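You operate a simulated robot arm through the tools that you are given. There is no shell and no other tool.

You are at the controls of a simulated two-armed robot. One attempt, no reset.

Task
Wipe up the spill on the work top surface with the pink towel and put it back.

Only the result counts: the job must be done as asked and must still hold three seconds after the hand-in. Knocking over, shifting, dropping, spilling or breaking anything else fails it. Flat cloth is picked up by pressing the open fingertips on it (5 to 10 N) and closing them slowly along it; thin cloth reads only 2 to 8 mm in the jaws.

Robot
Two 6-joint arms with two-finger parallel grippers on one trunk, on a base that drives. Base frame: it is fixed to the floor where the robot stands at the start and does not move with it; the origin is under the middle of the robot, x ahead of it, y to its left, z up; the surface under the hand at the start is at about z = 850. Readings come in mm, rad, newtons and seconds.
The left shoulder is at the start at [280, 185, 1105], the right one opposite. With the tool pointing down near the work surface each hand reaches from about 560 to 940 mm from the robot's upright axis, wherever it stands, measured 20 degrees to its own side. Payload 1.57 kg a hand.
The TCP of each hand is the grasp point between the finger pads, 30 mm short of the fingertips. In the tool frame z runs along the fingers and y along their closing line. The gripper opens to 80 mm. The fingers are 17 mm wide and 12 mm thick; the gripper's body (40 by 82 mm) begins 80 mm behind the TCP.
Orientation is that of the tool frame in the base frame, as a unit quaternion [w, x, y, z]. With the fingers straight down and closing along the base's y, the tool's x points along the base's -x, its y along +y and its z along -z.

Tools
- The arms move only by the tool arm_command. It takes "left_moves", "right_moves" or both (then of equal length, played together; a hand with none holds still); each is a list of rows, each a list of 3 entries, a list of its own where there are three numbers: the shift along the tool's x, y, z in units of 500 mm (1.0 is 500 mm), then the turn, a rotation vector about the tool's x, y, z in units of 120 degrees (1.0 is 120 degrees), then the opening in per cent of the stroke, from 0 (shut) to 100 (fully open). In form: [[[x, y, z], [rx, ry, rz], fingers], ...]. A call has 1 to 20 rows; each row is the pose to reach, as a shift and turn from the pose commanded when the call began, along the tool's axes at that moment. A call with a number of a shift or a turn outside -1 to 1 is refused whole. A row lasts 0.2 s, in which the tool goes at most 50 mm and 0.15 rad; a call with a longer step from one row to the next is refused whole, and so is a gripper value outside its range. Where a pose cannot be reached the arm comes as near as it can. A force on the tool above 40 N (or 10 N above the force at the start of the call, whichever is more), or a blocked arm, ends the call early, and 0.2 s more pass. Each finger travels about 153 mm/s and halts on what it meets, pressing with about 26 N; the grip force reading is that of the motor and also rises with nothing between the fingers. The clock runs only during rows and for 0.2 s after the last one: add rows that repeat a pose to give the fingers time. The reply holds the time, the measured pose of the TCP, the force on the tool along the base axes, the opening and the grip force, in the units named above and with some noise, with the torque about the TCP (base axes, N m) and any sound that the robot's microphone picked up.
- Cameras (640 x 400 px; columns grow to the right, rows downward): "scene" is now at [236.9, 29.9, 1551.3]; the picture's right is [0.35, -0.94, 0.00], its down [-0.64, -0.24, -0.73] and it looks along [0.68, 0.26, -0.69] (base axes); focal length 293 px, centre (320, 200). "left" rides on the left gripper at [72, 7, -122] in its tool frame; the picture's right is [-0.09, 1.00, 0.00], its down [-0.84, -0.08, -0.54] and it looks along [-0.54, -0.05, 0.84] (tool axes); focal length 238 px, centre (320, 200). "right" rides on the right gripper at [72, -7, -122] in its tool frame; the picture's right is [0.09, 1.00, 0.00], its down [-0.84, 0.08, -0.54] and it looks along [-0.54, 0.05, 0.84] (tool axes); focal length 238 px, centre (320, 200).
- camera(camera): a new picture of that camera. It takes no simulated time.
- lift_body(by): slides the trunk up (or, below 0, down) by that many mm; the arms and the scene camera ride with it, the base frame stays. It gives what a move gives, with no picture.
- base_move(legs): drives the robot by 1 to 6 legs, each [ahead, turn to the left] in mm and rad, along the robot's own axes; the way and the turn of a leg run together, so that a leg with both is an arc; at most 1500 mm and 3.142 rad a leg. The arms and the cameras ride along, it lands a little off, and it stops where it bumps. It gives what a move gives.
- head_to(pan, tilt): turns the head with the scene camera to pan (to the left, within 1.501 rad either way) and tilt (down, from -0.506 to 1.204), counted from straight ahead of the robot. It gives what a move gives.
- probe_pixels(camera, pixels): there is no depth. For up to 12 entries [column, row, z] of the newest picture of that camera ("zoom" is the newest enlarged one), the place [x, y] in the base frame at which the ray of that pixel passes the height z, good to about 2 mm. It takes no simulated time.
- close_up(camera, box): a new picture of the part [left, top, right, bottom] of that camera's present view, enlarged. It takes no simulated time.
- sign_off(): hands the job in; it is judged then, once.

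Open the grippers and draw the arms clear of the work before you hand the job in, unless the task says otherwise.

The tools are called after ">>>" as name(argument=value, ...) on one line, values as JSON. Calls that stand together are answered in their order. arm_command: Moves the arms, as the interface text tells. Its arguments: {"type":"object","properties":{"left_moves":{"type":"array"},"right_moves":{"type":"array"}},"required":[]} The other tools are called the same way: lift_body (by) slides the trunk up or down; base_move (legs) drives the base; head_to (pan, tilt) turns the head that bears the scene camera; camera (camera) takes a picture; probe_pixels (camera, pixels) gives the place at which the rays of pixels pass given heights; close_up (camera, box) takes an enlarged picture of a part of a camera's view; sign_off () hands the job in.

At the start:

```text
clock: 0.0
left_tool_pos: [453.4, 405.7, 1050.5]
left_orientation: [0.0, -0.001, 1.0, -0.001]
left_ft_force: [0.0, -0.3, -0.2]
left_moment: [0.02, 0.01, -0.06]
left_grip_width: 79.9
left_grasp_force: 0.0
right_tool_pos: [597.3, -117.6, 1095.0]
right_orientation: [0.0, 0.0, 1.0, 0.0]
right_ft_force: [0.2, 0.4, 0.5]
right_moment: [0.02, -0.02, -0.01]
right_grip_width: 80.2
right_grasp_force: 0.0
trunk travel left (down, up): [-800.0, 190.0]
robot x, y, heading: [-3.1, -0.3, 0.003]
head pan, tilt: [0.36, 0.757]
```

scene: 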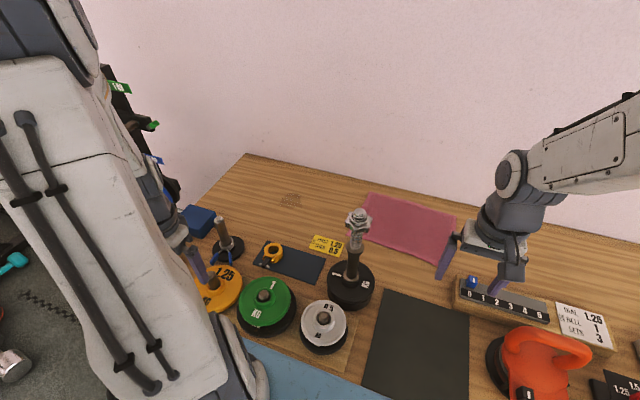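
right: 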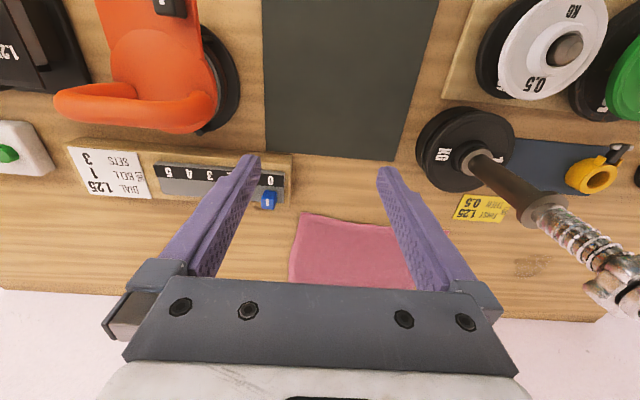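
left: 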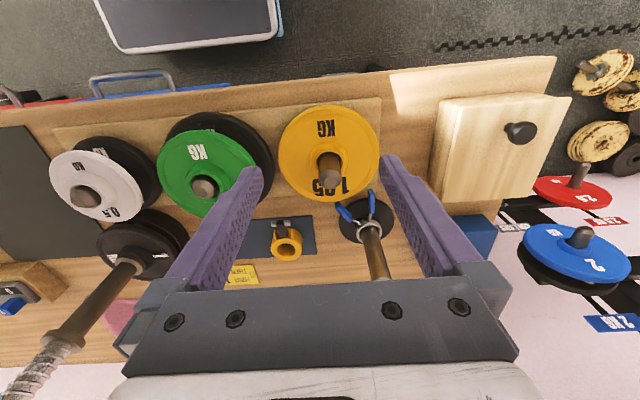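

The scene shows the pink towel near pixel (410,225), but no clear spill yet; something faint appears at (290,200). I take enlarged views to find the spill.

>>> close_up(camera="scene", box=[200, 150, 400, 275])

>>> close_up(camera="scene", box=[340, 180, 640, 400])

>>> camera(camera="right")

```text
3.20 times, centred on (300, 212) of scene
```

zoom: 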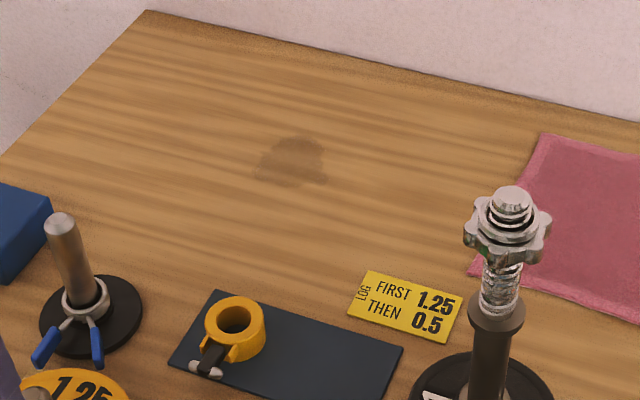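

```text
1.82 times, centred on (490, 290) of scene
```

zoom: 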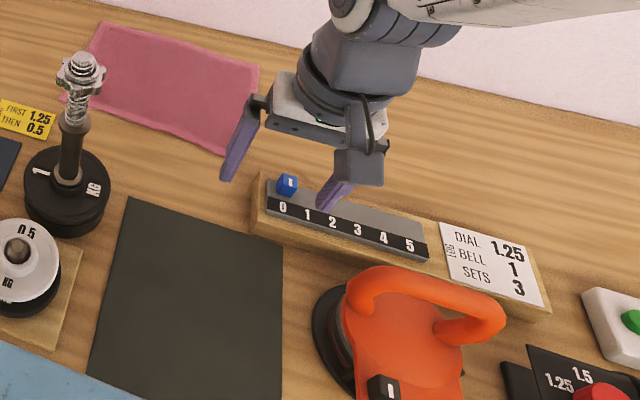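

```text
taken
```

right: 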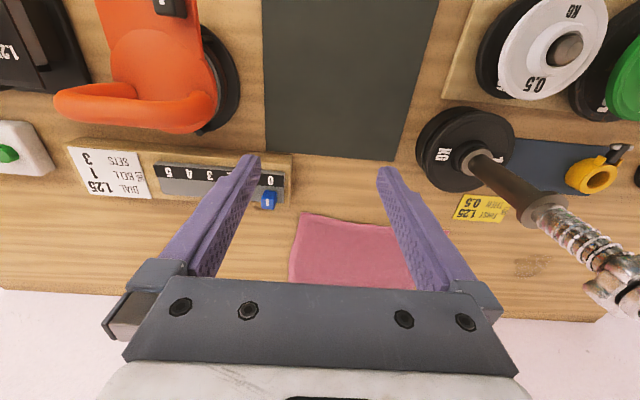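

The spill is a dark stain at scene pixel about (291,200), and the towel spans about (370,193) to (455,260). I probe the positions of the spill, the towel corners and the obstacles on the surface.

>>> probe_pixels(camera="scene", pixels=[[279, 201, 850], [302, 207, 850], [292, 192, 850], [290, 207, 850], [369, 192, 850], [456, 216, 850], [440, 265, 850], [347, 236, 850], [246, 154, 850], [213, 228, 850], [358, 216, 1050], [350, 285, 850]])

>>> camera(camera="scene")

>>> camera(camera="left")

```text
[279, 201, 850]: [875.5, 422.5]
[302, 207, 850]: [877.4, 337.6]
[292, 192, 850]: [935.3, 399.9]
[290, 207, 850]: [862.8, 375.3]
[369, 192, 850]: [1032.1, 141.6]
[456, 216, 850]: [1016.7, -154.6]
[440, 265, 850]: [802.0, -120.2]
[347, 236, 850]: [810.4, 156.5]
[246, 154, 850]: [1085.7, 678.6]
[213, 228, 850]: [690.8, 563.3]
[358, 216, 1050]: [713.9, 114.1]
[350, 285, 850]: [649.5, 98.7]
```

```text
taken
```

scene: 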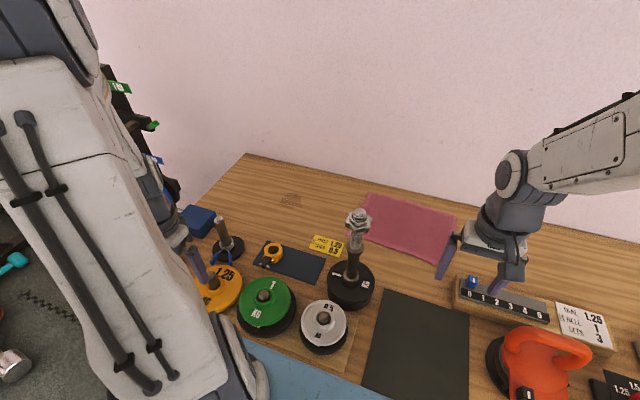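

```text
taken
```

left: 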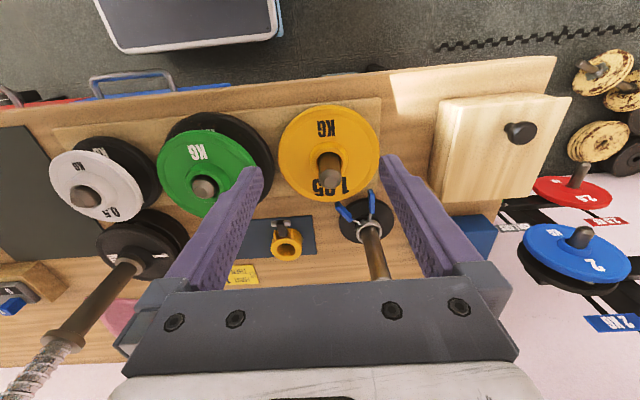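

The spill sits near (890, 383) and the towel spans about x 805–1030, y -150..155. The tall post near pixel (358,216) is close to the path, so I tilt the head to check the table's front edge and the clearance ahead of the base.

>>> head_to(pan=0.0, tilt=1.204)

>>> camera(camera="scene")

```text
clock: 0.9
left_tool_pos: [454.0, 406.7, 1049.1]
left_orientation: [0.0, 0.0, 1.0, 0.0]
left_ft_force: [-0.5, 0.1, -0.5]
left_moment: [-0.02, 0.04, 0.0]
left_grip_width: 80.0
left_grasp_force: 0.1
right_tool_pos: [598.2, -117.8, 1094.5]
right_orientation: [0.0, 0.0, 1.0, 0.0]
right_ft_force: [-0.7, 0.2, 0.0]
right_moment: [0.0, 0.0, -0.02]
right_grip_width: 80.0
right_grasp_force: 0.1
trunk travel left (down, up): [-800.0, 190.0]
robot x, y, heading: [0.2, -2.5, -0.003]
head pan, tilt: [0.0, 1.201]
```

```text
taken
```

scene: 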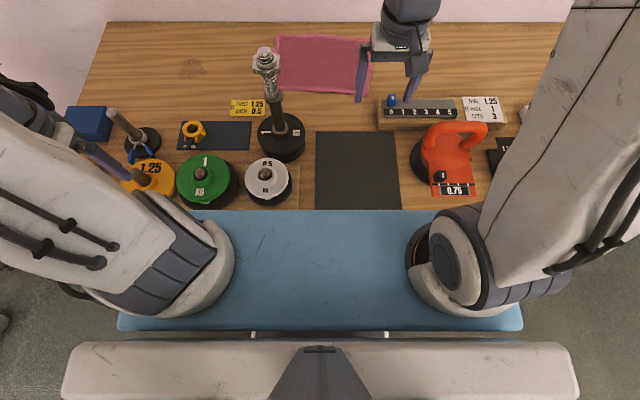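

A blue bench pad lies between the robot and the table (rows 210–330). I probe its edges at several heights and the table edge to judge how far the base could drive.

>>> probe_pixels(camera="scene", pixels=[[320, 210, 850], [320, 328, 850], [320, 210, 450], [320, 328, 450], [320, 328, 600], [280, 140, 850], [265, 60, 1120], [192, 68, 850], [275, 36, 850], [369, 38, 850], [362, 93, 850], [279, 90, 850]])

>>> close_up(camera="scene", box=[80, 200, 560, 400])

>>> close_up(camera="scene", box=[160, 10, 400, 160])

```text
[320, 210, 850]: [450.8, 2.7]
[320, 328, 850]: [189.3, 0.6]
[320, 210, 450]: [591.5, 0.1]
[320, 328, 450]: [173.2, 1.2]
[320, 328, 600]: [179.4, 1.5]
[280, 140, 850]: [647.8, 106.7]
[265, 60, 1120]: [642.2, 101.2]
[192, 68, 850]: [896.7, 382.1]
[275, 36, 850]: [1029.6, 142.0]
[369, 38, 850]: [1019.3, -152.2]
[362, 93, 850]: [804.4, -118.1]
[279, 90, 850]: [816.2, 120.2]
```

```text
1.33 times, centred on (320, 300) of scene
```

zoom: 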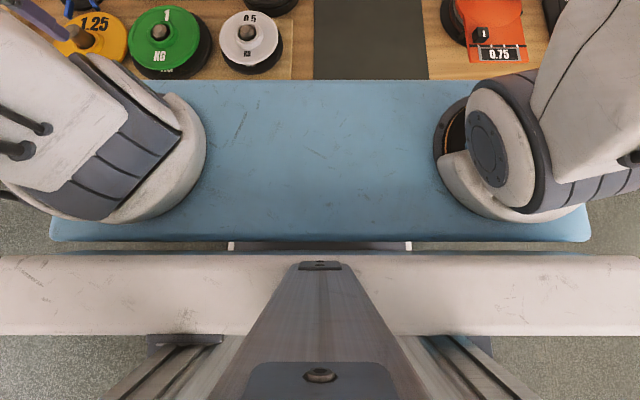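

```text
2.67 times, centred on (280, 85) of scene
```

zoom: 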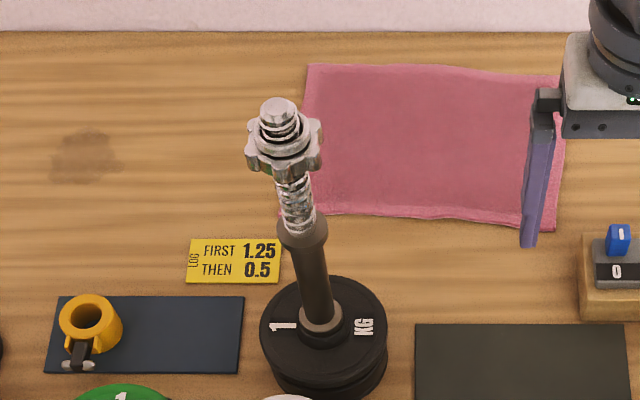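

The blue object's nature matters for driving. I take an enlarged left-hand view of the upper part, where its edge and handle appear at around (160,85).

>>> close_up(camera="left", box=[0, 0, 420, 130])

>>> close_up(camera="right", box=[0, 0, 640, 240])

```text
1.52 times, centred on (210, 65) of left
```

zoom: 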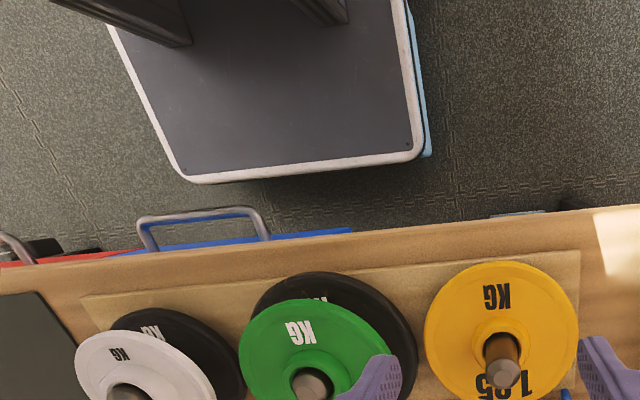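

```text
1.00 times, centred on (320, 120) of right (not enlarged: the box is as wide or as high as the picture)
```

zoom: 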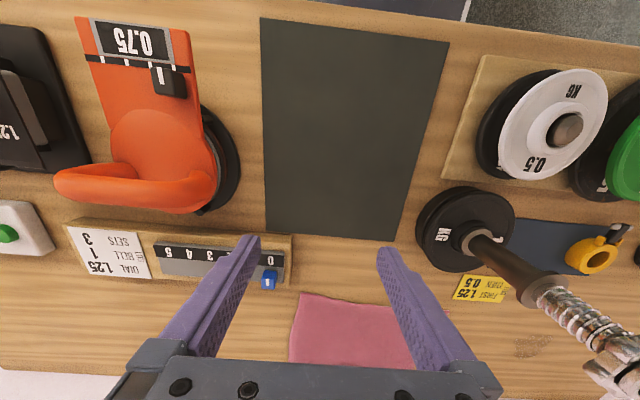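

The blue surface is the robot's own chest, and the base front (left-zoom row 172) is only a few cm from the cabinet's handle (zoom row 210), so driving straight ahead is not an option. I pan the head to inspect the arm geometry and the objects on the left end of the table.

>>> head_to(pan=-0.9, tilt=0.6)

>>> camera(camera="scene")

>>> head_to(pan=1.2, tilt=0.7)

>>> camera(camera="scene")

```text
clock: 2.1
left_tool_pos: [454.7, 405.1, 1050.5]
left_orientation: [0.001, 0.0, 1.0, 0.001]
left_ft_force: [-0.1, 0.1, -0.3]
left_moment: [0.0, -0.04, 0.0]
left_grip_width: 80.1
left_grasp_force: 0.0
right_tool_pos: [598.1, -117.6, 1094.4]
right_orientation: [0.0, -0.001, 1.0, 0.0]
right_ft_force: [-0.2, -0.5, -0.7]
right_moment: [0.02, 0.0, 0.0]
right_grip_width: 79.7
right_grasp_force: 0.0
trunk travel left (down, up): [-800.0, 190.0]
robot x, y, heading: [0.6, 0.8, -0.002]
head pan, tilt: [-0.901, 0.6]
```

```text
taken
```

scene: 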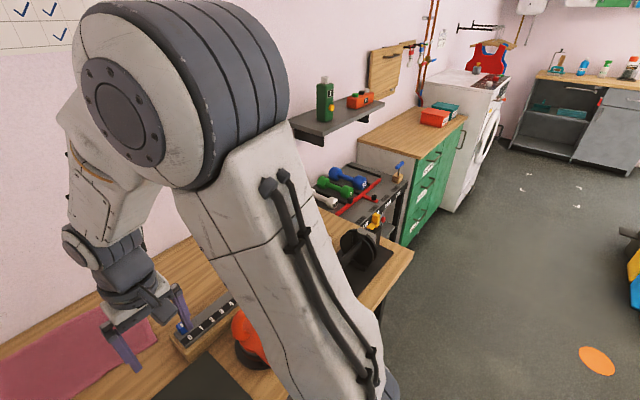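

```text
clock: 4.1
left_tool_pos: [454.7, 405.5, 1049.9]
left_orientation: [0.001, 0.001, 1.0, 0.0]
left_ft_force: [0.4, 0.3, -0.8]
left_moment: [-0.01, 0.0, 0.0]
left_grip_width: 80.0
left_grasp_force: 0.1
right_tool_pos: [598.8, -117.0, 1095.9]
right_orientation: [0.0, 0.0, 1.0, 0.0]
right_ft_force: [-0.3, 0.4, 0.1]
right_moment: [-0.01, -0.02, -0.01]
right_grip_width: 80.3
right_grasp_force: 0.0
trunk travel left (down, up): [-800.0, 190.0]
robot x, y, heading: [-1.8, 1.8, -0.0]
head pan, tilt: [1.201, 0.7]
```

```text
taken
```

scene: 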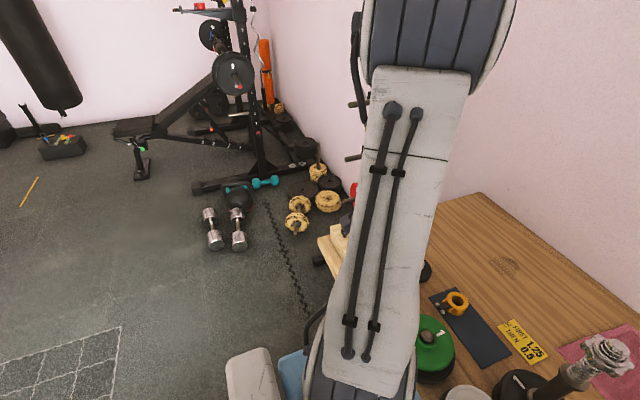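

The left arm is elbow-up, and the post (645,100, top about z 1120) is the main obstacle. I raise the trunk by 120 mm for clearance and aim the head at the work area.

>>> lift_body(by=120)

>>> head_to(pan=0.25, tilt=0.85)

>>> camera(camera="scene")

>>> camera(camera="left")

```text
clock: 5.6
left_tool_pos: [454.9, 406.2, 1170.1]
left_orientation: [0.0, 0.0, 1.0, -0.001]
left_ft_force: [0.3, 0.7, 0.5]
left_moment: [0.0, 0.0, 0.02]
left_grip_width: 79.8
left_grasp_force: 0.0
right_tool_pos: [598.1, -116.9, 1215.2]
right_orientation: [0.0, 0.0, 1.0, 0.0]
right_ft_force: [-0.1, 0.1, 0.8]
right_moment: [-0.02, 0.0, -0.03]
right_grip_width: 79.8
right_grasp_force: 0.1
trunk travel left (down, up): [-920.0, 70.0]
robot x, y, heading: [-1.2, 0.6, 0.002]
head pan, tilt: [1.201, 0.7]
```

```text
clock: 6.8
left_tool_pos: [455.0, 405.6, 1170.4]
left_orientation: [0.0, 0.001, 1.0, 0.0]
left_ft_force: [-0.1, 0.4, -0.1]
left_moment: [-0.04, 0.02, 0.01]
left_grip_width: 80.1
left_grasp_force: 0.1
right_tool_pos: [597.7, -117.8, 1215.5]
right_orientation: [0.0, 0.0, 1.0, 0.0]
right_ft_force: [-0.3, 0.6, 0.2]
right_moment: [0.02, 0.01, 0.01]
right_grip_width: 80.0
right_grasp_force: 0.0
trunk travel left (down, up): [-920.0, 70.0]
robot x, y, heading: [0.2, -0.3, -0.001]
head pan, tilt: [0.25, 0.85]
```

```text
taken
```

scene: 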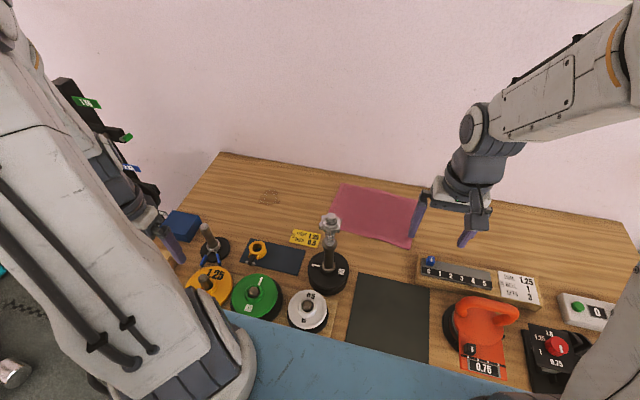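

```text
taken
```

left: 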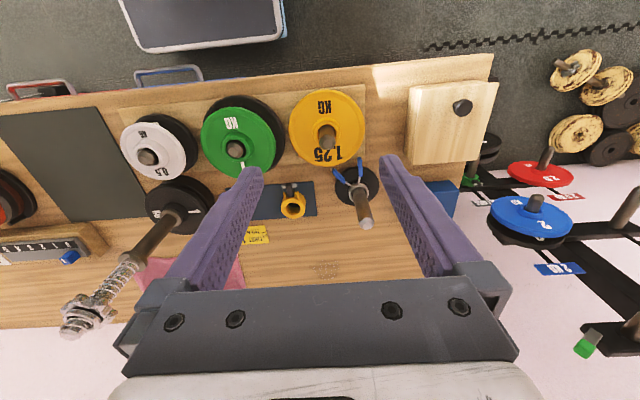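

With the higher view I can triangulate the post top (scene (330,220), left (75,325)), the spill and the yellow tag. I probe those.

>>> probe_pixels(camera="scene", pixels=[[330, 218, 1100], [330, 218, 1130], [330, 218, 1150], [269, 198, 850], [258, 199, 850], [281, 201, 850], [271, 191, 850], [267, 206, 850], [291, 236, 852], [318, 247, 852], [323, 233, 852], [297, 229, 852]])

>>> probe_pixels(camera="left", pixels=[[75, 328, 1100], [75, 328, 1130], [75, 328, 1150], [323, 270, 850], [308, 270, 850], [340, 270, 850], [323, 263, 850], [365, 222, 990], [192, 272, 850], [250, 228, 852], [268, 240, 852], [245, 287, 850]])

```text
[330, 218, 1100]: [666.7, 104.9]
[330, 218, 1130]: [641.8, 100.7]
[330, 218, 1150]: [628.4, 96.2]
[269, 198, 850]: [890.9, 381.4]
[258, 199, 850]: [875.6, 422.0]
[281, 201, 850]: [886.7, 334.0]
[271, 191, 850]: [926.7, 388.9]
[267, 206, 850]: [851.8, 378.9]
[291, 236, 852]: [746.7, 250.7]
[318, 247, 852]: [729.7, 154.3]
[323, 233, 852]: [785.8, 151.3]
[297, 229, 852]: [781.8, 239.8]
```

```text
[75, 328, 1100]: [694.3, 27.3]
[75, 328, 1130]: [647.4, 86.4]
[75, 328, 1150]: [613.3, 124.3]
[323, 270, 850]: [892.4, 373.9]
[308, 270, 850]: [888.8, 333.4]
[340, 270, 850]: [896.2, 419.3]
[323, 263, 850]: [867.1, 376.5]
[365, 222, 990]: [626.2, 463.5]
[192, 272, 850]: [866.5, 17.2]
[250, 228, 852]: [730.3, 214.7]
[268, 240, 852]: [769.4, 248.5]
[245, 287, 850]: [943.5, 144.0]
```

The post top is at about (640, 98, 1133), the spill covers x 852–927, y 334–422, and the tag covers x 730–786, y 151–250. I move the left hand forward at height toward the spill to test the reach.

>>> arm_command(left_moves=[[[-0.08625, -0.00575, 0], [0, 0, 0], 100], [[-0.1725, -0.0115, 0], [0, 0, 0], 100], [[-0.25875, -0.01725, 0], [0, 0, 0], 100], [[-0.345, -0.023, 0], [0, 0, 0], 100], [[-0.43125, -0.02875, 0], [0, 0, 0], 100], [[-0.5175, -0.0345, 0], [0, 0, 0], 100], [[-0.60375, -0.04025, 0], [0, 0, 0], 100], [[-0.69, -0.046, 0], [0, 0, 0], 100]])

>>> camera(camera="scene")

>>> camera(camera="left")

```text
clock: 8.6
left_tool_pos: [799.1, 385.6, 1172.5]
left_orientation: [-0.001, -0.001, 1.0, -0.001]
left_ft_force: [0.2, -0.1, 0.3]
left_moment: [0.02, 0.02, -0.01]
left_grip_width: 80.1
left_grasp_force: 0.2
right_tool_pos: [595.8, -118.0, 1214.0]
right_orientation: [0.0, -0.001, 1.0, 0.0]
right_ft_force: [0.2, -0.5, 0.0]
right_moment: [0.02, 0.02, -0.01]
right_grip_width: 80.1
right_grasp_force: 0.1
trunk travel left (down, up): [-920.0, 70.0]
robot x, y, heading: [-0.1, 3.0, -0.002]
head pan, tilt: [0.25, 0.85]
```

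```text
taken
```

scene: 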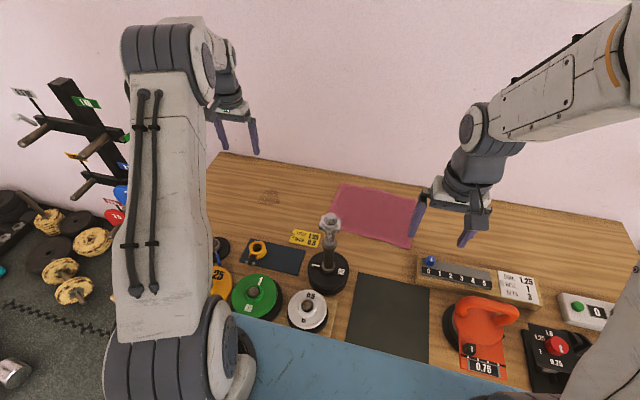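

```text
taken
```

left: 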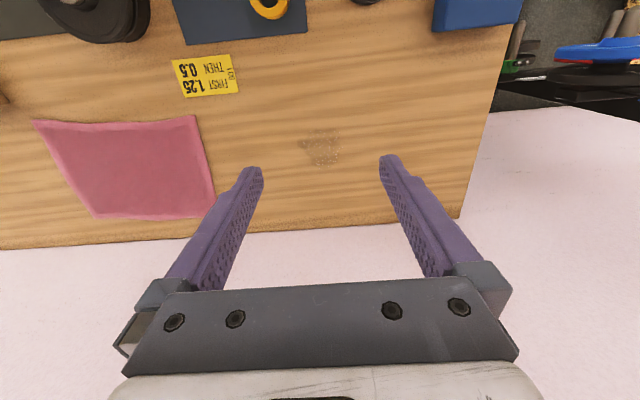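

The reach so far is fine and the left camera now shows towel, tag and spill (spill at (320,148)). I continue to a point above the spill at z 980.

>>> arm_command(left_moves=[[[-0.0364, 0, 0.0768], [0, 0, 0], 100], [[-0.0728, 0, 0.1536], [0, 0, 0], 100], [[-0.1092, 0, 0.2304], [0, 0, 0], 100], [[-0.1456, 0, 0.3072], [0, 0, 0], 100], [[-0.182, 0, 0.384], [0, 0, 0], 100]])

>>> camera(camera="scene")

>>> camera(camera="left")

```text
clock: 9.8
left_tool_pos: [862.2, 372.9, 984.9]
left_orientation: [0.0, 0.0, 1.0, -0.001]
left_ft_force: [0.0, -0.5, -0.1]
left_moment: [-0.01, -0.04, -0.01]
left_grip_width: 80.0
left_grasp_force: 0.1
left hand out of reach, approached as far as the arm can: row 4, 5
right_tool_pos: [598.7, -117.6, 1212.9]
right_orientation: [0.0, 0.0, 1.0, 0.0]
right_ft_force: [0.2, 0.5, 0.4]
right_moment: [-0.01, 0.02, 0.02]
right_grip_width: 80.0
right_grasp_force: 0.1
trunk travel left (down, up): [-920.0, 70.0]
robot x, y, heading: [-3.6, -1.5, 0.003]
head pan, tilt: [0.25, 0.85]
```

```text
taken
```

scene: 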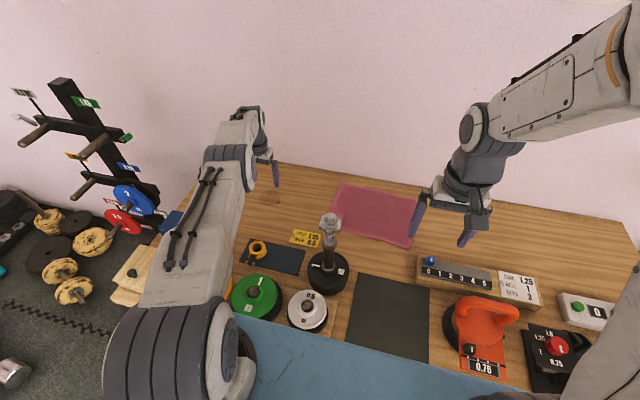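

```text
taken
```

left: 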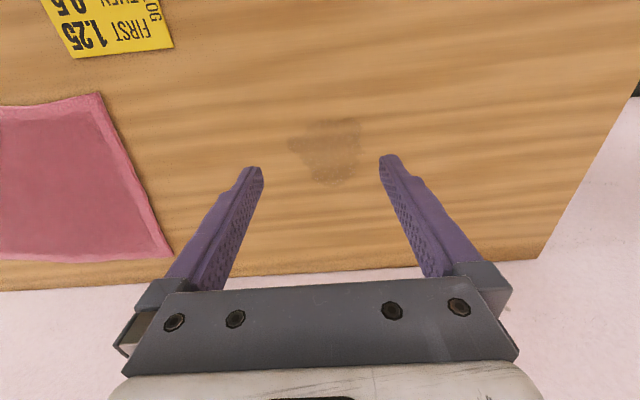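

The arm runs out at 862 mm with the tool straight down, so I need to tilt the fingers outward to gain reach. I raise the trunk the remaining 70 mm for clearance above the post, then tilt about 30° with the hand pulled back a little.

>>> lift_body(by=68)

>>> arm_command(left_moves=[[[0.05, 0, 0], [0, -0.05, 0], 100], [[0.08, 0, 0], [0, -0.1, 0], 100], [[0.08, 0, 0], [0, -0.15, 0], 100], [[0.08, 0, 0], [0, -0.2, 0], 100], [[0.08, 0, 0], [0, -0.25, 0], 100]])

>>> camera(camera="scene")

>>> camera(camera="left")

```text
clock: 10.9
left_tool_pos: [862.3, 372.8, 1052.4]
left_orientation: [-0.001, 0.0, 1.0, 0.0]
left_ft_force: [0.5, 0.3, -0.8]
left_moment: [-0.03, -0.02, 0.0]
left_grip_width: 80.2
left_grasp_force: 0.1
right_tool_pos: [598.3, -117.9, 1282.9]
right_orientation: [0.0, 0.0, 1.0, 0.0]
right_ft_force: [0.0, 0.5, 0.2]
right_moment: [0.02, 0.0, 0.01]
right_grip_width: 80.1
right_grasp_force: 0.0
trunk travel left (down, up): [-988.0, 2.0]
robot x, y, heading: [-1.2, 1.0, -0.0]
head pan, tilt: [0.25, 0.85]
```

```text
clock: 12.1
left_tool_pos: [823.0, 370.3, 1051.8]
left_orientation: [0.236, 0.002, 0.972, -0.006]
left_ft_force: [0.3, 0.4, -0.1]
left_moment: [0.01, -0.01, 0.02]
left_grip_width: 80.1
left_grasp_force: 0.1
left hand out of reach, approached as far as the arm can: row 5
right_tool_pos: [596.6, -118.8, 1282.4]
right_orientation: [0.0, 0.0, 1.0, -0.001]
right_ft_force: [-0.3, -0.2, -0.3]
right_moment: [-0.02, -0.01, -0.02]
right_grip_width: 80.1
right_grasp_force: 0.0
trunk travel left (down, up): [-988.0, 2.0]
robot x, y, heading: [1.0, 0.6, -0.003]
head pan, tilt: [0.25, 0.85]
```

```text
taken
```

scene: 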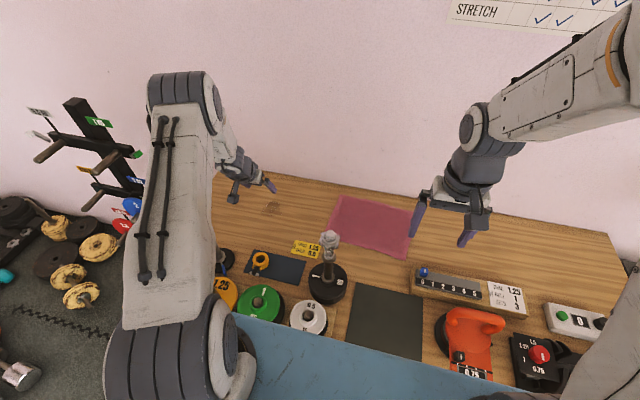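

```text
taken
```

left: 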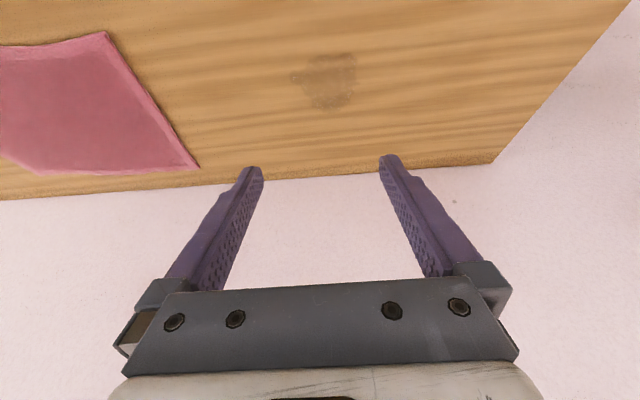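

The tilt works until the tool lines up with the forearm (about 27°), so I go back to about 18° and lower the trunk by 88 mm, which keeps the elbow above the post while extending the reach.

>>> arm_command(left_moves=[[[0, 0, 0], [0, 0.05, 0], 100], [[0, 0, 0], [0, 0.09, 0], 100], [[0, 0, 0], [0, 0.09, 0], 100]])

>>> lift_body(by=-88)

>>> camera(camera="scene")

```text
clock: 12.9
left_tool_pos: [824.1, 372.0, 1052.4]
left_orientation: [0.165, 0.0, 0.986, 0.001]
left_ft_force: [0.3, 0.6, -0.2]
left_moment: [0.04, -0.02, -0.04]
left_grip_width: 80.0
left_grasp_force: 0.0
left hand out of reach, approached as far as the arm can: row 2
right_tool_pos: [597.4, -117.1, 1283.2]
right_orientation: [-0.001, 0.001, 1.0, 0.0]
right_ft_force: [0.2, -0.5, -0.1]
right_moment: [0.02, 0.01, 0.01]
right_grip_width: 80.2
right_grasp_force: 0.1
trunk travel left (down, up): [-988.0, 2.0]
robot x, y, heading: [1.4, 0.4, -0.002]
head pan, tilt: [0.25, 0.85]
```

```text
clock: 14.1
left_tool_pos: [824.5, 370.8, 965.8]
left_orientation: [0.167, 0.0, 0.986, 0.0]
left_ft_force: [0.0, 0.3, -0.7]
left_moment: [0.03, -0.01, -0.02]
left_grip_width: 80.0
left_grasp_force: 0.1
right_tool_pos: [597.1, -116.4, 1194.7]
right_orientation: [0.0, 0.0, 1.0, 0.0]
right_ft_force: [-0.9, 0.3, 0.0]
right_moment: [0.0, 0.0, 0.0]
right_grip_width: 79.9
right_grasp_force: 0.0
trunk travel left (down, up): [-900.0, 90.0]
robot x, y, heading: [2.0, 1.5, -0.003]
head pan, tilt: [0.25, 0.85]
```

```text
taken
```

scene: 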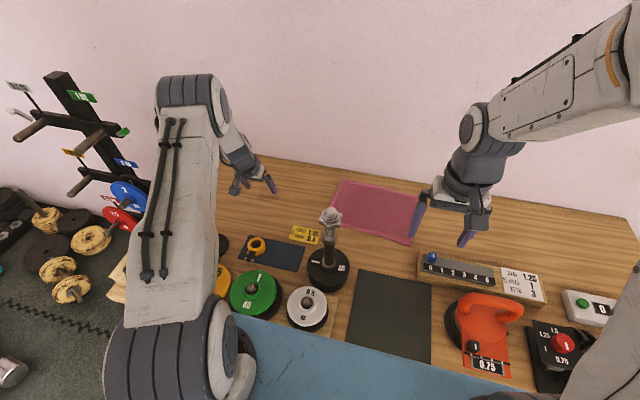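

The left tool is now tilted 19° at (824, 371, 966). I swing it at z about 1000 over to the towel's left-centre region near (880, 71), staying well beyond the post in x.

>>> arm_command(left_moves=[[[-0.016, -0.075, -0.00345], [0, 0, 0], 100], [[-0.032, -0.15, -0.0069], [0, 0, 0], 100], [[-0.048, -0.225, -0.01035], [0, 0, 0], 100], [[-0.064, -0.3, -0.0138], [0, 0, 0], 100]])

>>> camera(camera="scene")

>>> camera(camera="right")

```text
clock: 15.1
left_tool_pos: [853.4, 219.3, 981.0]
left_orientation: [0.166, 0.0, 0.986, 0.0]
left_ft_force: [0.7, 0.1, -0.4]
left_moment: [0.01, 0.03, -0.01]
left_grip_width: 79.9
left_grasp_force: 0.2
right_tool_pos: [598.8, -118.2, 1195.4]
right_orientation: [0.0, 0.0, 1.0, 0.0]
right_ft_force: [0.7, -0.1, -0.7]
right_moment: [0.01, 0.0, -0.01]
right_grip_width: 79.8
right_grasp_force: 0.1
trunk travel left (down, up): [-900.0, 90.0]
robot x, y, heading: [-5.4, -2.8, -0.002]
head pan, tilt: [0.25, 0.85]
```

```text
taken
```

scene: 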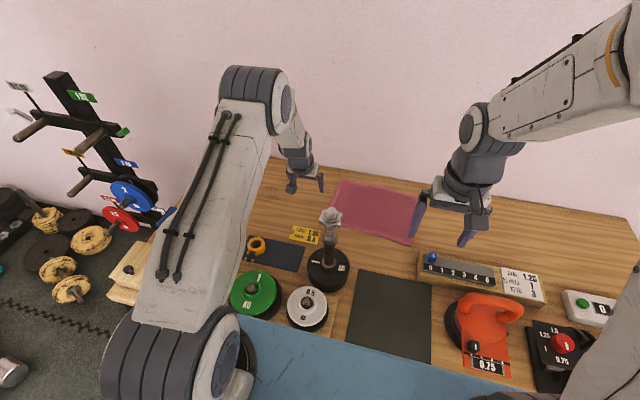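

```text
taken
```

right: 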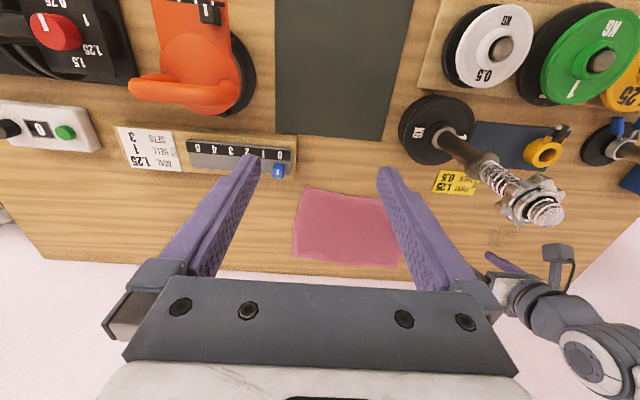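

The left wrist and elbow ride well above the post. I continue the swing to about (880, 70, 998).

>>> arm_command(left_moves=[[[-0.016, -0.075, -0.00345], [0, 0, 0], 100], [[-0.032, -0.15, -0.0069], [0, 0, 0], 100], [[-0.048, -0.225, -0.01035], [0, 0, 0], 100], [[-0.064, -0.298, -0.0138], [0, 0, 0], 100]])

>>> camera(camera="scene")

>>> camera(camera="right")

>>> camera(camera="left")

```text
clock: 16.1
left_tool_pos: [878.9, 72.1, 999.5]
left_orientation: [0.167, 0.0, 0.986, 0.0]
left_ft_force: [0.2, 0.0, -0.3]
left_moment: [-0.03, -0.02, 0.06]
left_grip_width: 80.1
left_grasp_force: 0.0
right_tool_pos: [597.0, -117.4, 1195.6]
right_orientation: [0.0, 0.0, 1.0, 0.0]
right_ft_force: [-0.4, -0.9, 0.6]
right_moment: [-0.01, 0.0, -0.01]
right_grip_width: 79.9
right_grasp_force: 0.1
trunk travel left (down, up): [-900.0, 90.0]
robot x, y, heading: [1.0, 1.2, -0.003]
head pan, tilt: [0.25, 0.85]
```

```text
taken
```

scene: 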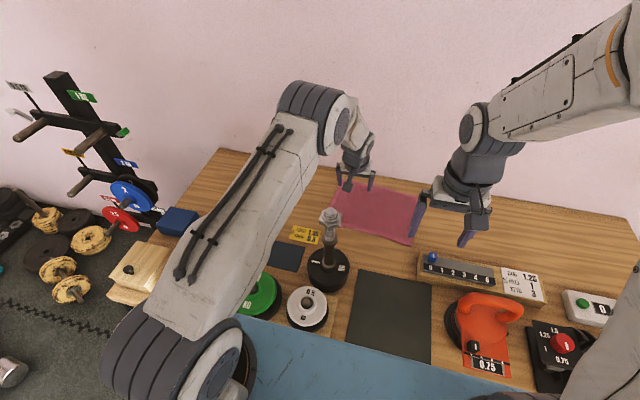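

```text
taken
```

right: 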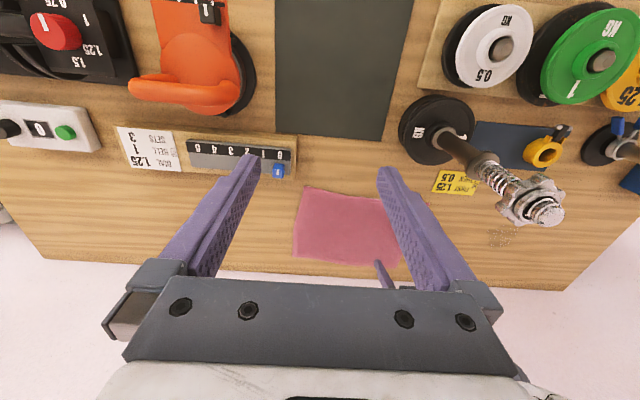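

```text
taken
```

left: 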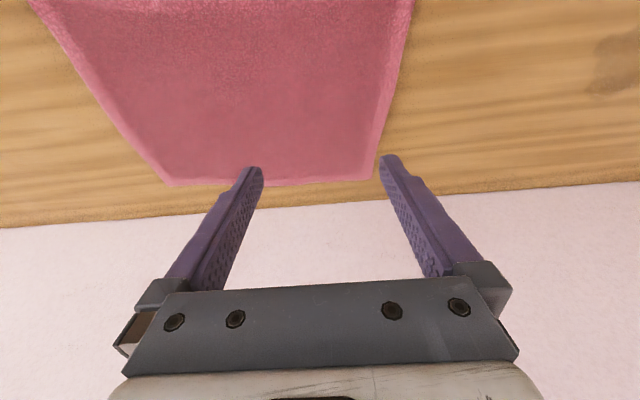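

The hand is above the towel at (879, 72, 1000) and the elbow is high over the post. I move toward (890, 55) and descend to z about 915, then check the clearance.

>>> arm_command(left_moves=[[[0.0105, -0.011, 0.0528], [0, 0, 0], 100], [[0.021, -0.022, 0.1056], [0, 0, 0], 100], [[0.0316, -0.034, 0.1584], [0, 0, 0], 100]])

>>> camera(camera="scene")

>>> camera(camera="right")

>>> camera(camera="left")

```text
clock: 16.9
left_tool_pos: [894.1, 52.8, 919.3]
left_orientation: [0.167, 0.001, 0.986, 0.0]
left_ft_force: [0.2, -0.1, -0.6]
left_moment: [0.0, 0.03, -0.02]
left_grip_width: 80.1
left_grasp_force: 0.0
right_tool_pos: [597.1, -118.5, 1195.2]
right_orientation: [0.0, 0.0, 1.0, 0.0]
right_ft_force: [-0.3, 0.6, -0.6]
right_moment: [0.0, -0.03, -0.04]
right_grip_width: 79.9
right_grasp_force: 0.1
trunk travel left (down, up): [-900.0, 90.0]
robot x, y, heading: [1.5, -0.2, 0.001]
head pan, tilt: [0.25, 0.85]
```

```text
taken
```

scene: 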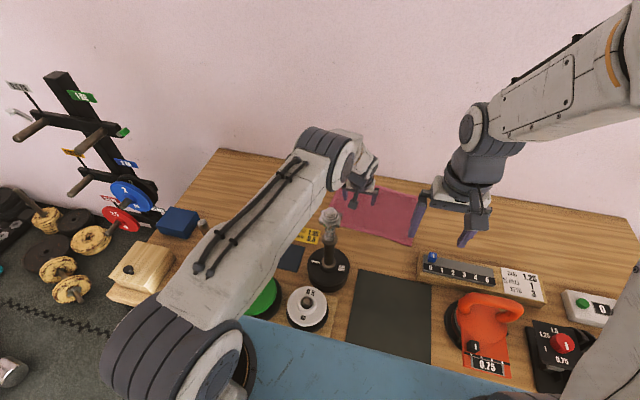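

```text
taken
```

right: 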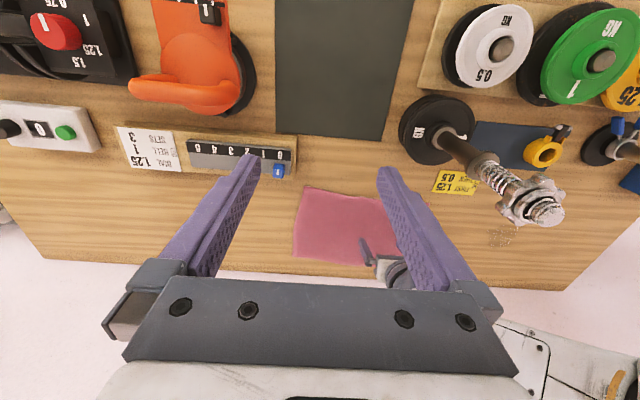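

```text
taken
```

left: 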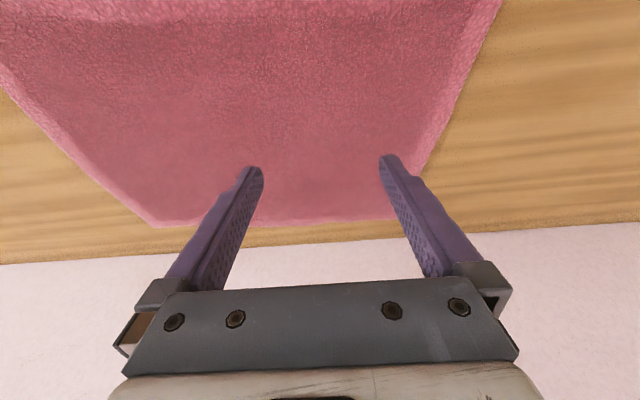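

The elbow joint appears at (342,170) and the post top at (330,212). I take a close-up and probe to determine the elbow's actual height above the post before going lower.

>>> close_up(camera="scene", box=[270, 110, 430, 260])

>>> probe_pixels(camera="scene", pixels=[[345, 170, 1220], [345, 170, 1260], [345, 170, 1300], [340, 192, 1150], [340, 192, 1180], [340, 192, 1210], [340, 192, 1240], [330, 210, 1133]])

```text
2.67 times, centred on (350, 185) of scene
```

zoom: 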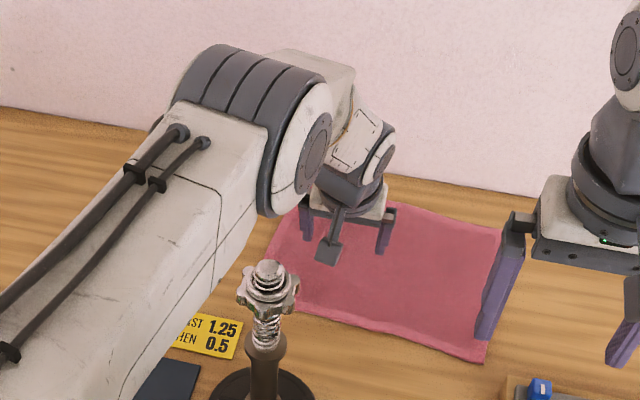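

```text
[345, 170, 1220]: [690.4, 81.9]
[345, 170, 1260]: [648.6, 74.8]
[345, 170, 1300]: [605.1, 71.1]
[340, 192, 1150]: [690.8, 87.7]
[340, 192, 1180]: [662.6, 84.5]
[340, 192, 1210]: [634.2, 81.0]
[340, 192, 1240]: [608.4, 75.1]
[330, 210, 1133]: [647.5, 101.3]
```

The elbow bottom is estimated about 50 mm over the post, and it would sink with further descent, so I choose a closer grasp point near (862, 65) which keeps the elbow higher, and descend to z about 889.

>>> arm_command(left_moves=[[[0.064, 0.024, -0.022], [0, 0, 0], 100], [[0.072, 0.024, 0.007], [0, 0, 0], 100], [[0.08, 0.024, 0.0358], [0, 0, 0], 100]])

>>> close_up(camera="scene", box=[270, 110, 430, 260])

>>> camera(camera="left")

```text
clock: 17.7
left_tool_pos: [857.4, 66.1, 891.0]
left_orientation: [0.166, 0.0, 0.986, -0.001]
left_ft_force: [-0.5, 1.0, 0.3]
left_moment: [-0.01, 0.02, -0.01]
left_grip_width: 80.2
left_grasp_force: 0.1
right_tool_pos: [597.9, -117.2, 1194.5]
right_orientation: [0.0, 0.001, 1.0, -0.001]
right_ft_force: [0.3, -1.4, -0.3]
right_moment: [-0.03, 0.01, 0.0]
right_grip_width: 80.1
right_grasp_force: 0.0
trunk travel left (down, up): [-900.0, 90.0]
robot x, y, heading: [-0.3, 1.7, 0.005]
head pan, tilt: [0.25, 0.85]
```

```text
2.67 times, centred on (350, 185) of scene
```

zoom: 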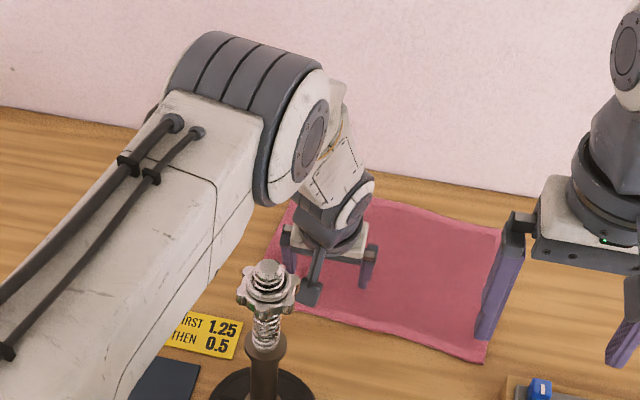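

```text
taken
```

left: 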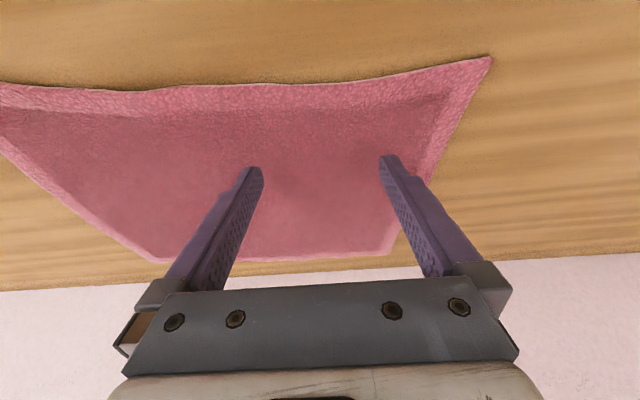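

Clearance is better now, with the fingertips about 12 mm above the towel at left-camera pixels (253,175) and (388,162). I descend gently in small steps.

>>> arm_command(left_moves=[[[0.0013, 0, 0.0038], [0, 0, 0], 100], [[0.0026, 0, 0.0076], [0, 0, 0], 100], [[0.0039, 0, 0.0113], [0, 0, 0], 100], [[0.0052, 0, 0.0151], [0, 0, 0], 100], [[0.0052, 0, 0.0151], [0, 0, 0], 100]])

```text
clock: 18.9
left_tool_pos: [859.0, 66.3, 883.7]
left_orientation: [0.168, 0.0, 0.986, 0.0]
left_ft_force: [0.1, -0.3, 6.8]
left_moment: [0.01, -0.03, -0.03]
left_grip_width: 79.8
left_grasp_force: 0.1
right_tool_pos: [598.5, -118.9, 1194.1]
right_orientation: [0.0, 0.0, 1.0, 0.0]
right_ft_force: [0.6, -0.4, -0.7]
right_moment: [0.01, -0.01, -0.01]
right_grip_width: 80.1
right_grasp_force: 0.0
trunk travel left (down, up): [-900.0, 90.0]
robot x, y, heading: [-0.1, -1.9, -0.003]
head pan, tilt: [0.25, 0.85]
```

The press force is 6.8 N, inside the 5–10 N window. I close the fingers slowly along the cloth while holding the pose.

>>> arm_command(left_moves=[[[0, 0, 0], [0, 0, 0], 93], [[0, 0, 0], [0, 0, 0], 86], [[0, 0, 0], [0, 0, 0], 79], [[0, 0, 0], [0, 0, 0], 72], [[0, 0, 0], [0, 0, 0], 65], [[0, 0, 0], [0, 0, 0], 58], [[0, 0, 0], [0, 0, 0], 51], [[0, 0, 0], [0, 0, 0], 44], [[0, 0, 0], [0, 0, 0], 37], [[0, 0, 0], [0, 0, 0], 30], [[0, 0, 0], [0, 0, 0], 24], [[0, 0, 0], [0, 0, 0], 18], [[0, 0, 0], [0, 0, 0], 12], [[0, 0, 0], [0, 0, 0], 6], [[0, 0, 0], [0, 0, 0], 0], [[0, 0, 0], [0, 0, 0], 0], [[0, 0, 0], [0, 0, 0], 0]])

>>> camera(camera="left")

>>> camera(camera="scene")

```text
clock: 22.5
left_tool_pos: [856.8, 66.8, 884.8]
left_orientation: [0.168, 0.0, 0.986, 0.0]
left_ft_force: [1.1, 0.0, 9.7]
left_moment: [0.0, -0.06, -0.02]
left_grip_width: 5.4
left_grasp_force: 25.5
right_tool_pos: [598.4, -117.7, 1196.1]
right_orientation: [0.0, 0.0, 1.0, 0.0]
right_ft_force: [0.6, 0.1, 0.9]
right_moment: [-0.01, 0.03, -0.03]
right_grip_width: 79.9
right_grasp_force: 0.1
trunk travel left (down, up): [-900.0, 90.0]
robot x, y, heading: [1.5, 0.8, -0.001]
head pan, tilt: [0.25, 0.85]
```

```text
taken
```

left: 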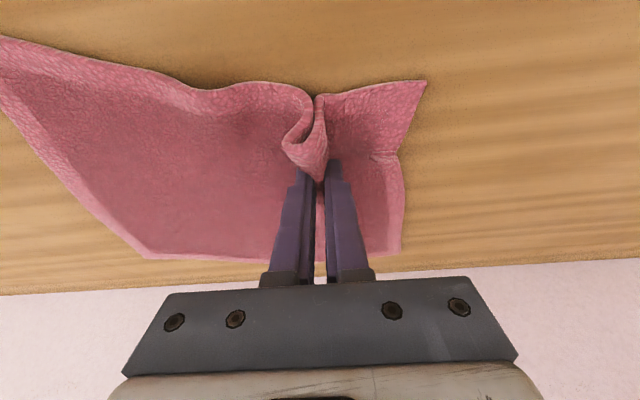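

```text
taken
```

scene: 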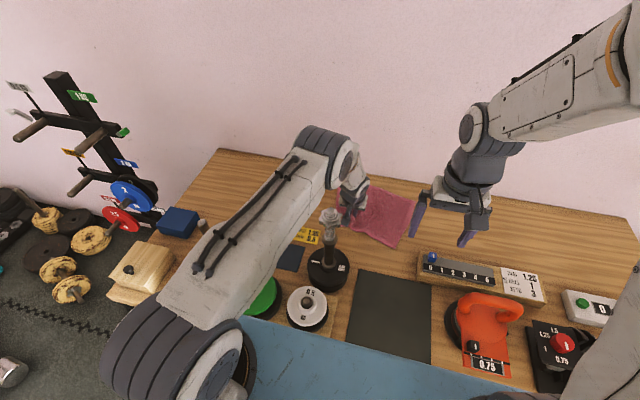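

The jaws read 5.4 mm with 25 N grip and a pleat shows between the fingers, so the towel is held. I lift it slowly straight up.

>>> arm_command(left_moves=[[[-0.0098, 0, -0.0283], [0, 0, 0], 0], [[-0.0262, 0, -0.0756], [0, 0, 0], 0], [[-0.0425, 0, -0.1228], [0, 0, 0], 0], [[-0.0589, 0, -0.1701], [0, 0, 0], 0], [[-0.0589, 0, -0.1701], [0, 0, 0], 0]])

>>> camera(camera="left")

>>> camera(camera="right")

>>> camera(camera="scene")

```text
clock: 23.7
left_tool_pos: [854.3, 66.6, 969.6]
left_orientation: [0.166, 0.0, 0.986, 0.0]
left_ft_force: [1.1, -0.1, 0.3]
left_moment: [-0.01, 0.01, 0.05]
left_grip_width: 5.1
left_grasp_force: 25.1
right_tool_pos: [597.2, -117.5, 1194.6]
right_orientation: [0.0, 0.0, 1.0, 0.0]
right_ft_force: [-1.1, -0.6, -0.3]
right_moment: [0.0, -0.03, 0.05]
right_grip_width: 80.0
right_grasp_force: 0.1
trunk travel left (down, up): [-900.0, 90.0]
robot x, y, heading: [1.1, -2.6, 0.001]
head pan, tilt: [0.25, 0.85]
```

```text
taken
```

left: 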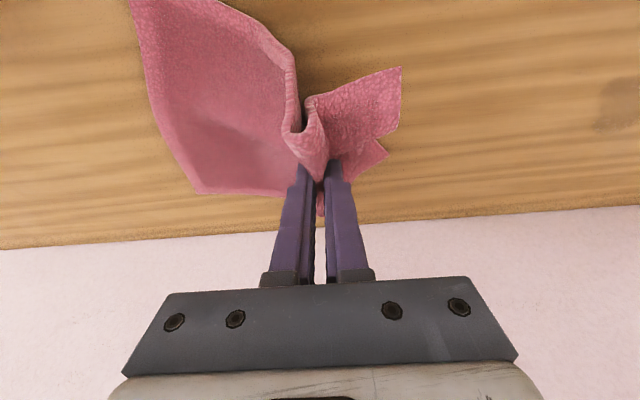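

```text
taken
```

right: 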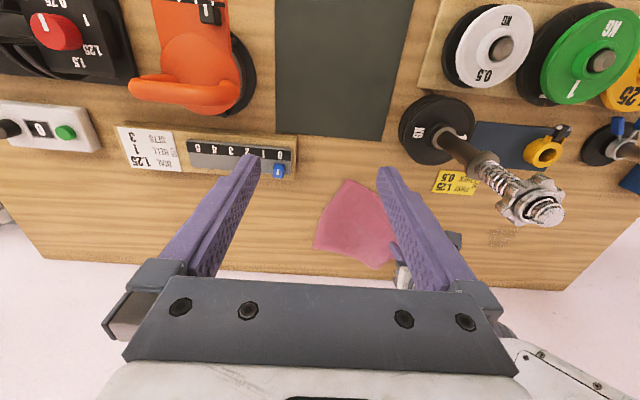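

```text
taken
```

scene: 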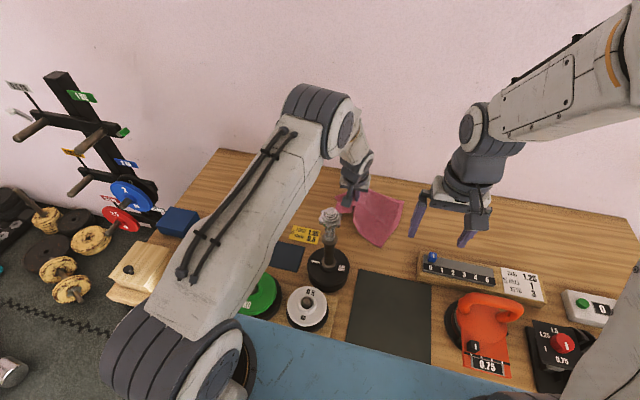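

The towel is hanging from the jaws with its tail still on the table near scene pixel (380,245). I keep lifting until it hangs free.

>>> arm_command(left_moves=[[[-0.0196, 0, -0.0567], [0, 0, 0], 0], [[-0.0392, 0, -0.1134], [0, 0, 0], 0], [[-0.0589, 0, -0.1701], [0, 0, 0], 0], [[-0.0785, 0, -0.2268], [0, 0, 0], 0], [[-0.0981, 0, -0.2835], [0, 0, 0], 0], [[-0.1177, 0, -0.3402], [0, 0, 0], 0], [[-0.1177, 0, -0.3402], [0, 0, 0], 0]])

>>> camera(camera="left")

>>> camera(camera="right")

>>> camera(camera="scene")

```text
clock: 25.3
left_tool_pos: [859.3, 68.1, 1148.7]
left_orientation: [0.167, 0.0, 0.986, 0.0]
left_ft_force: [0.1, 1.1, -0.4]
left_moment: [-0.04, -0.02, -0.01]
left_grip_width: 4.9
left_grasp_force: 25.3
right_tool_pos: [597.9, -117.2, 1195.2]
right_orientation: [0.0, 0.0, 1.0, 0.0]
right_ft_force: [-0.5, -0.1, 0.2]
right_moment: [-0.04, -0.02, 0.01]
right_grip_width: 79.7
right_grasp_force: 0.0
trunk travel left (down, up): [-900.0, 90.0]
robot x, y, heading: [4.3, 2.7, 0.001]
head pan, tilt: [0.25, 0.85]
```

```text
taken
```

left: 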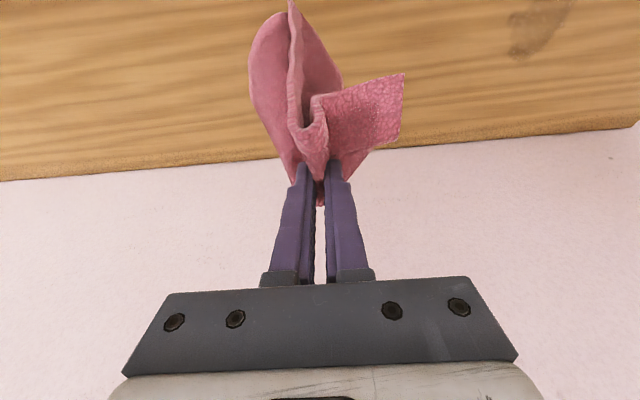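

```text
taken
```

right: 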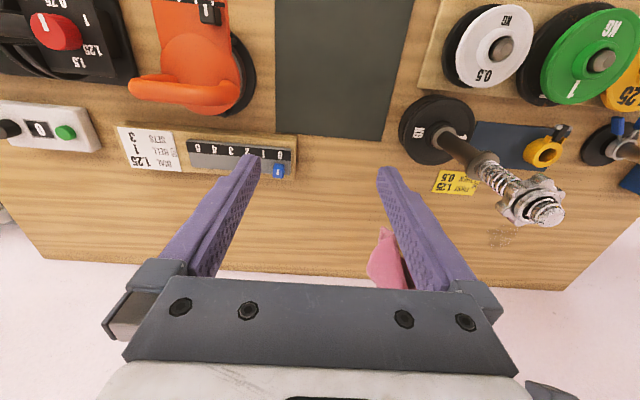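

```text
taken
```

scene: 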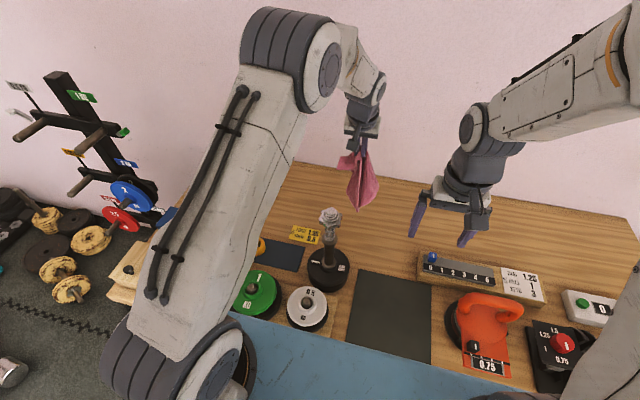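

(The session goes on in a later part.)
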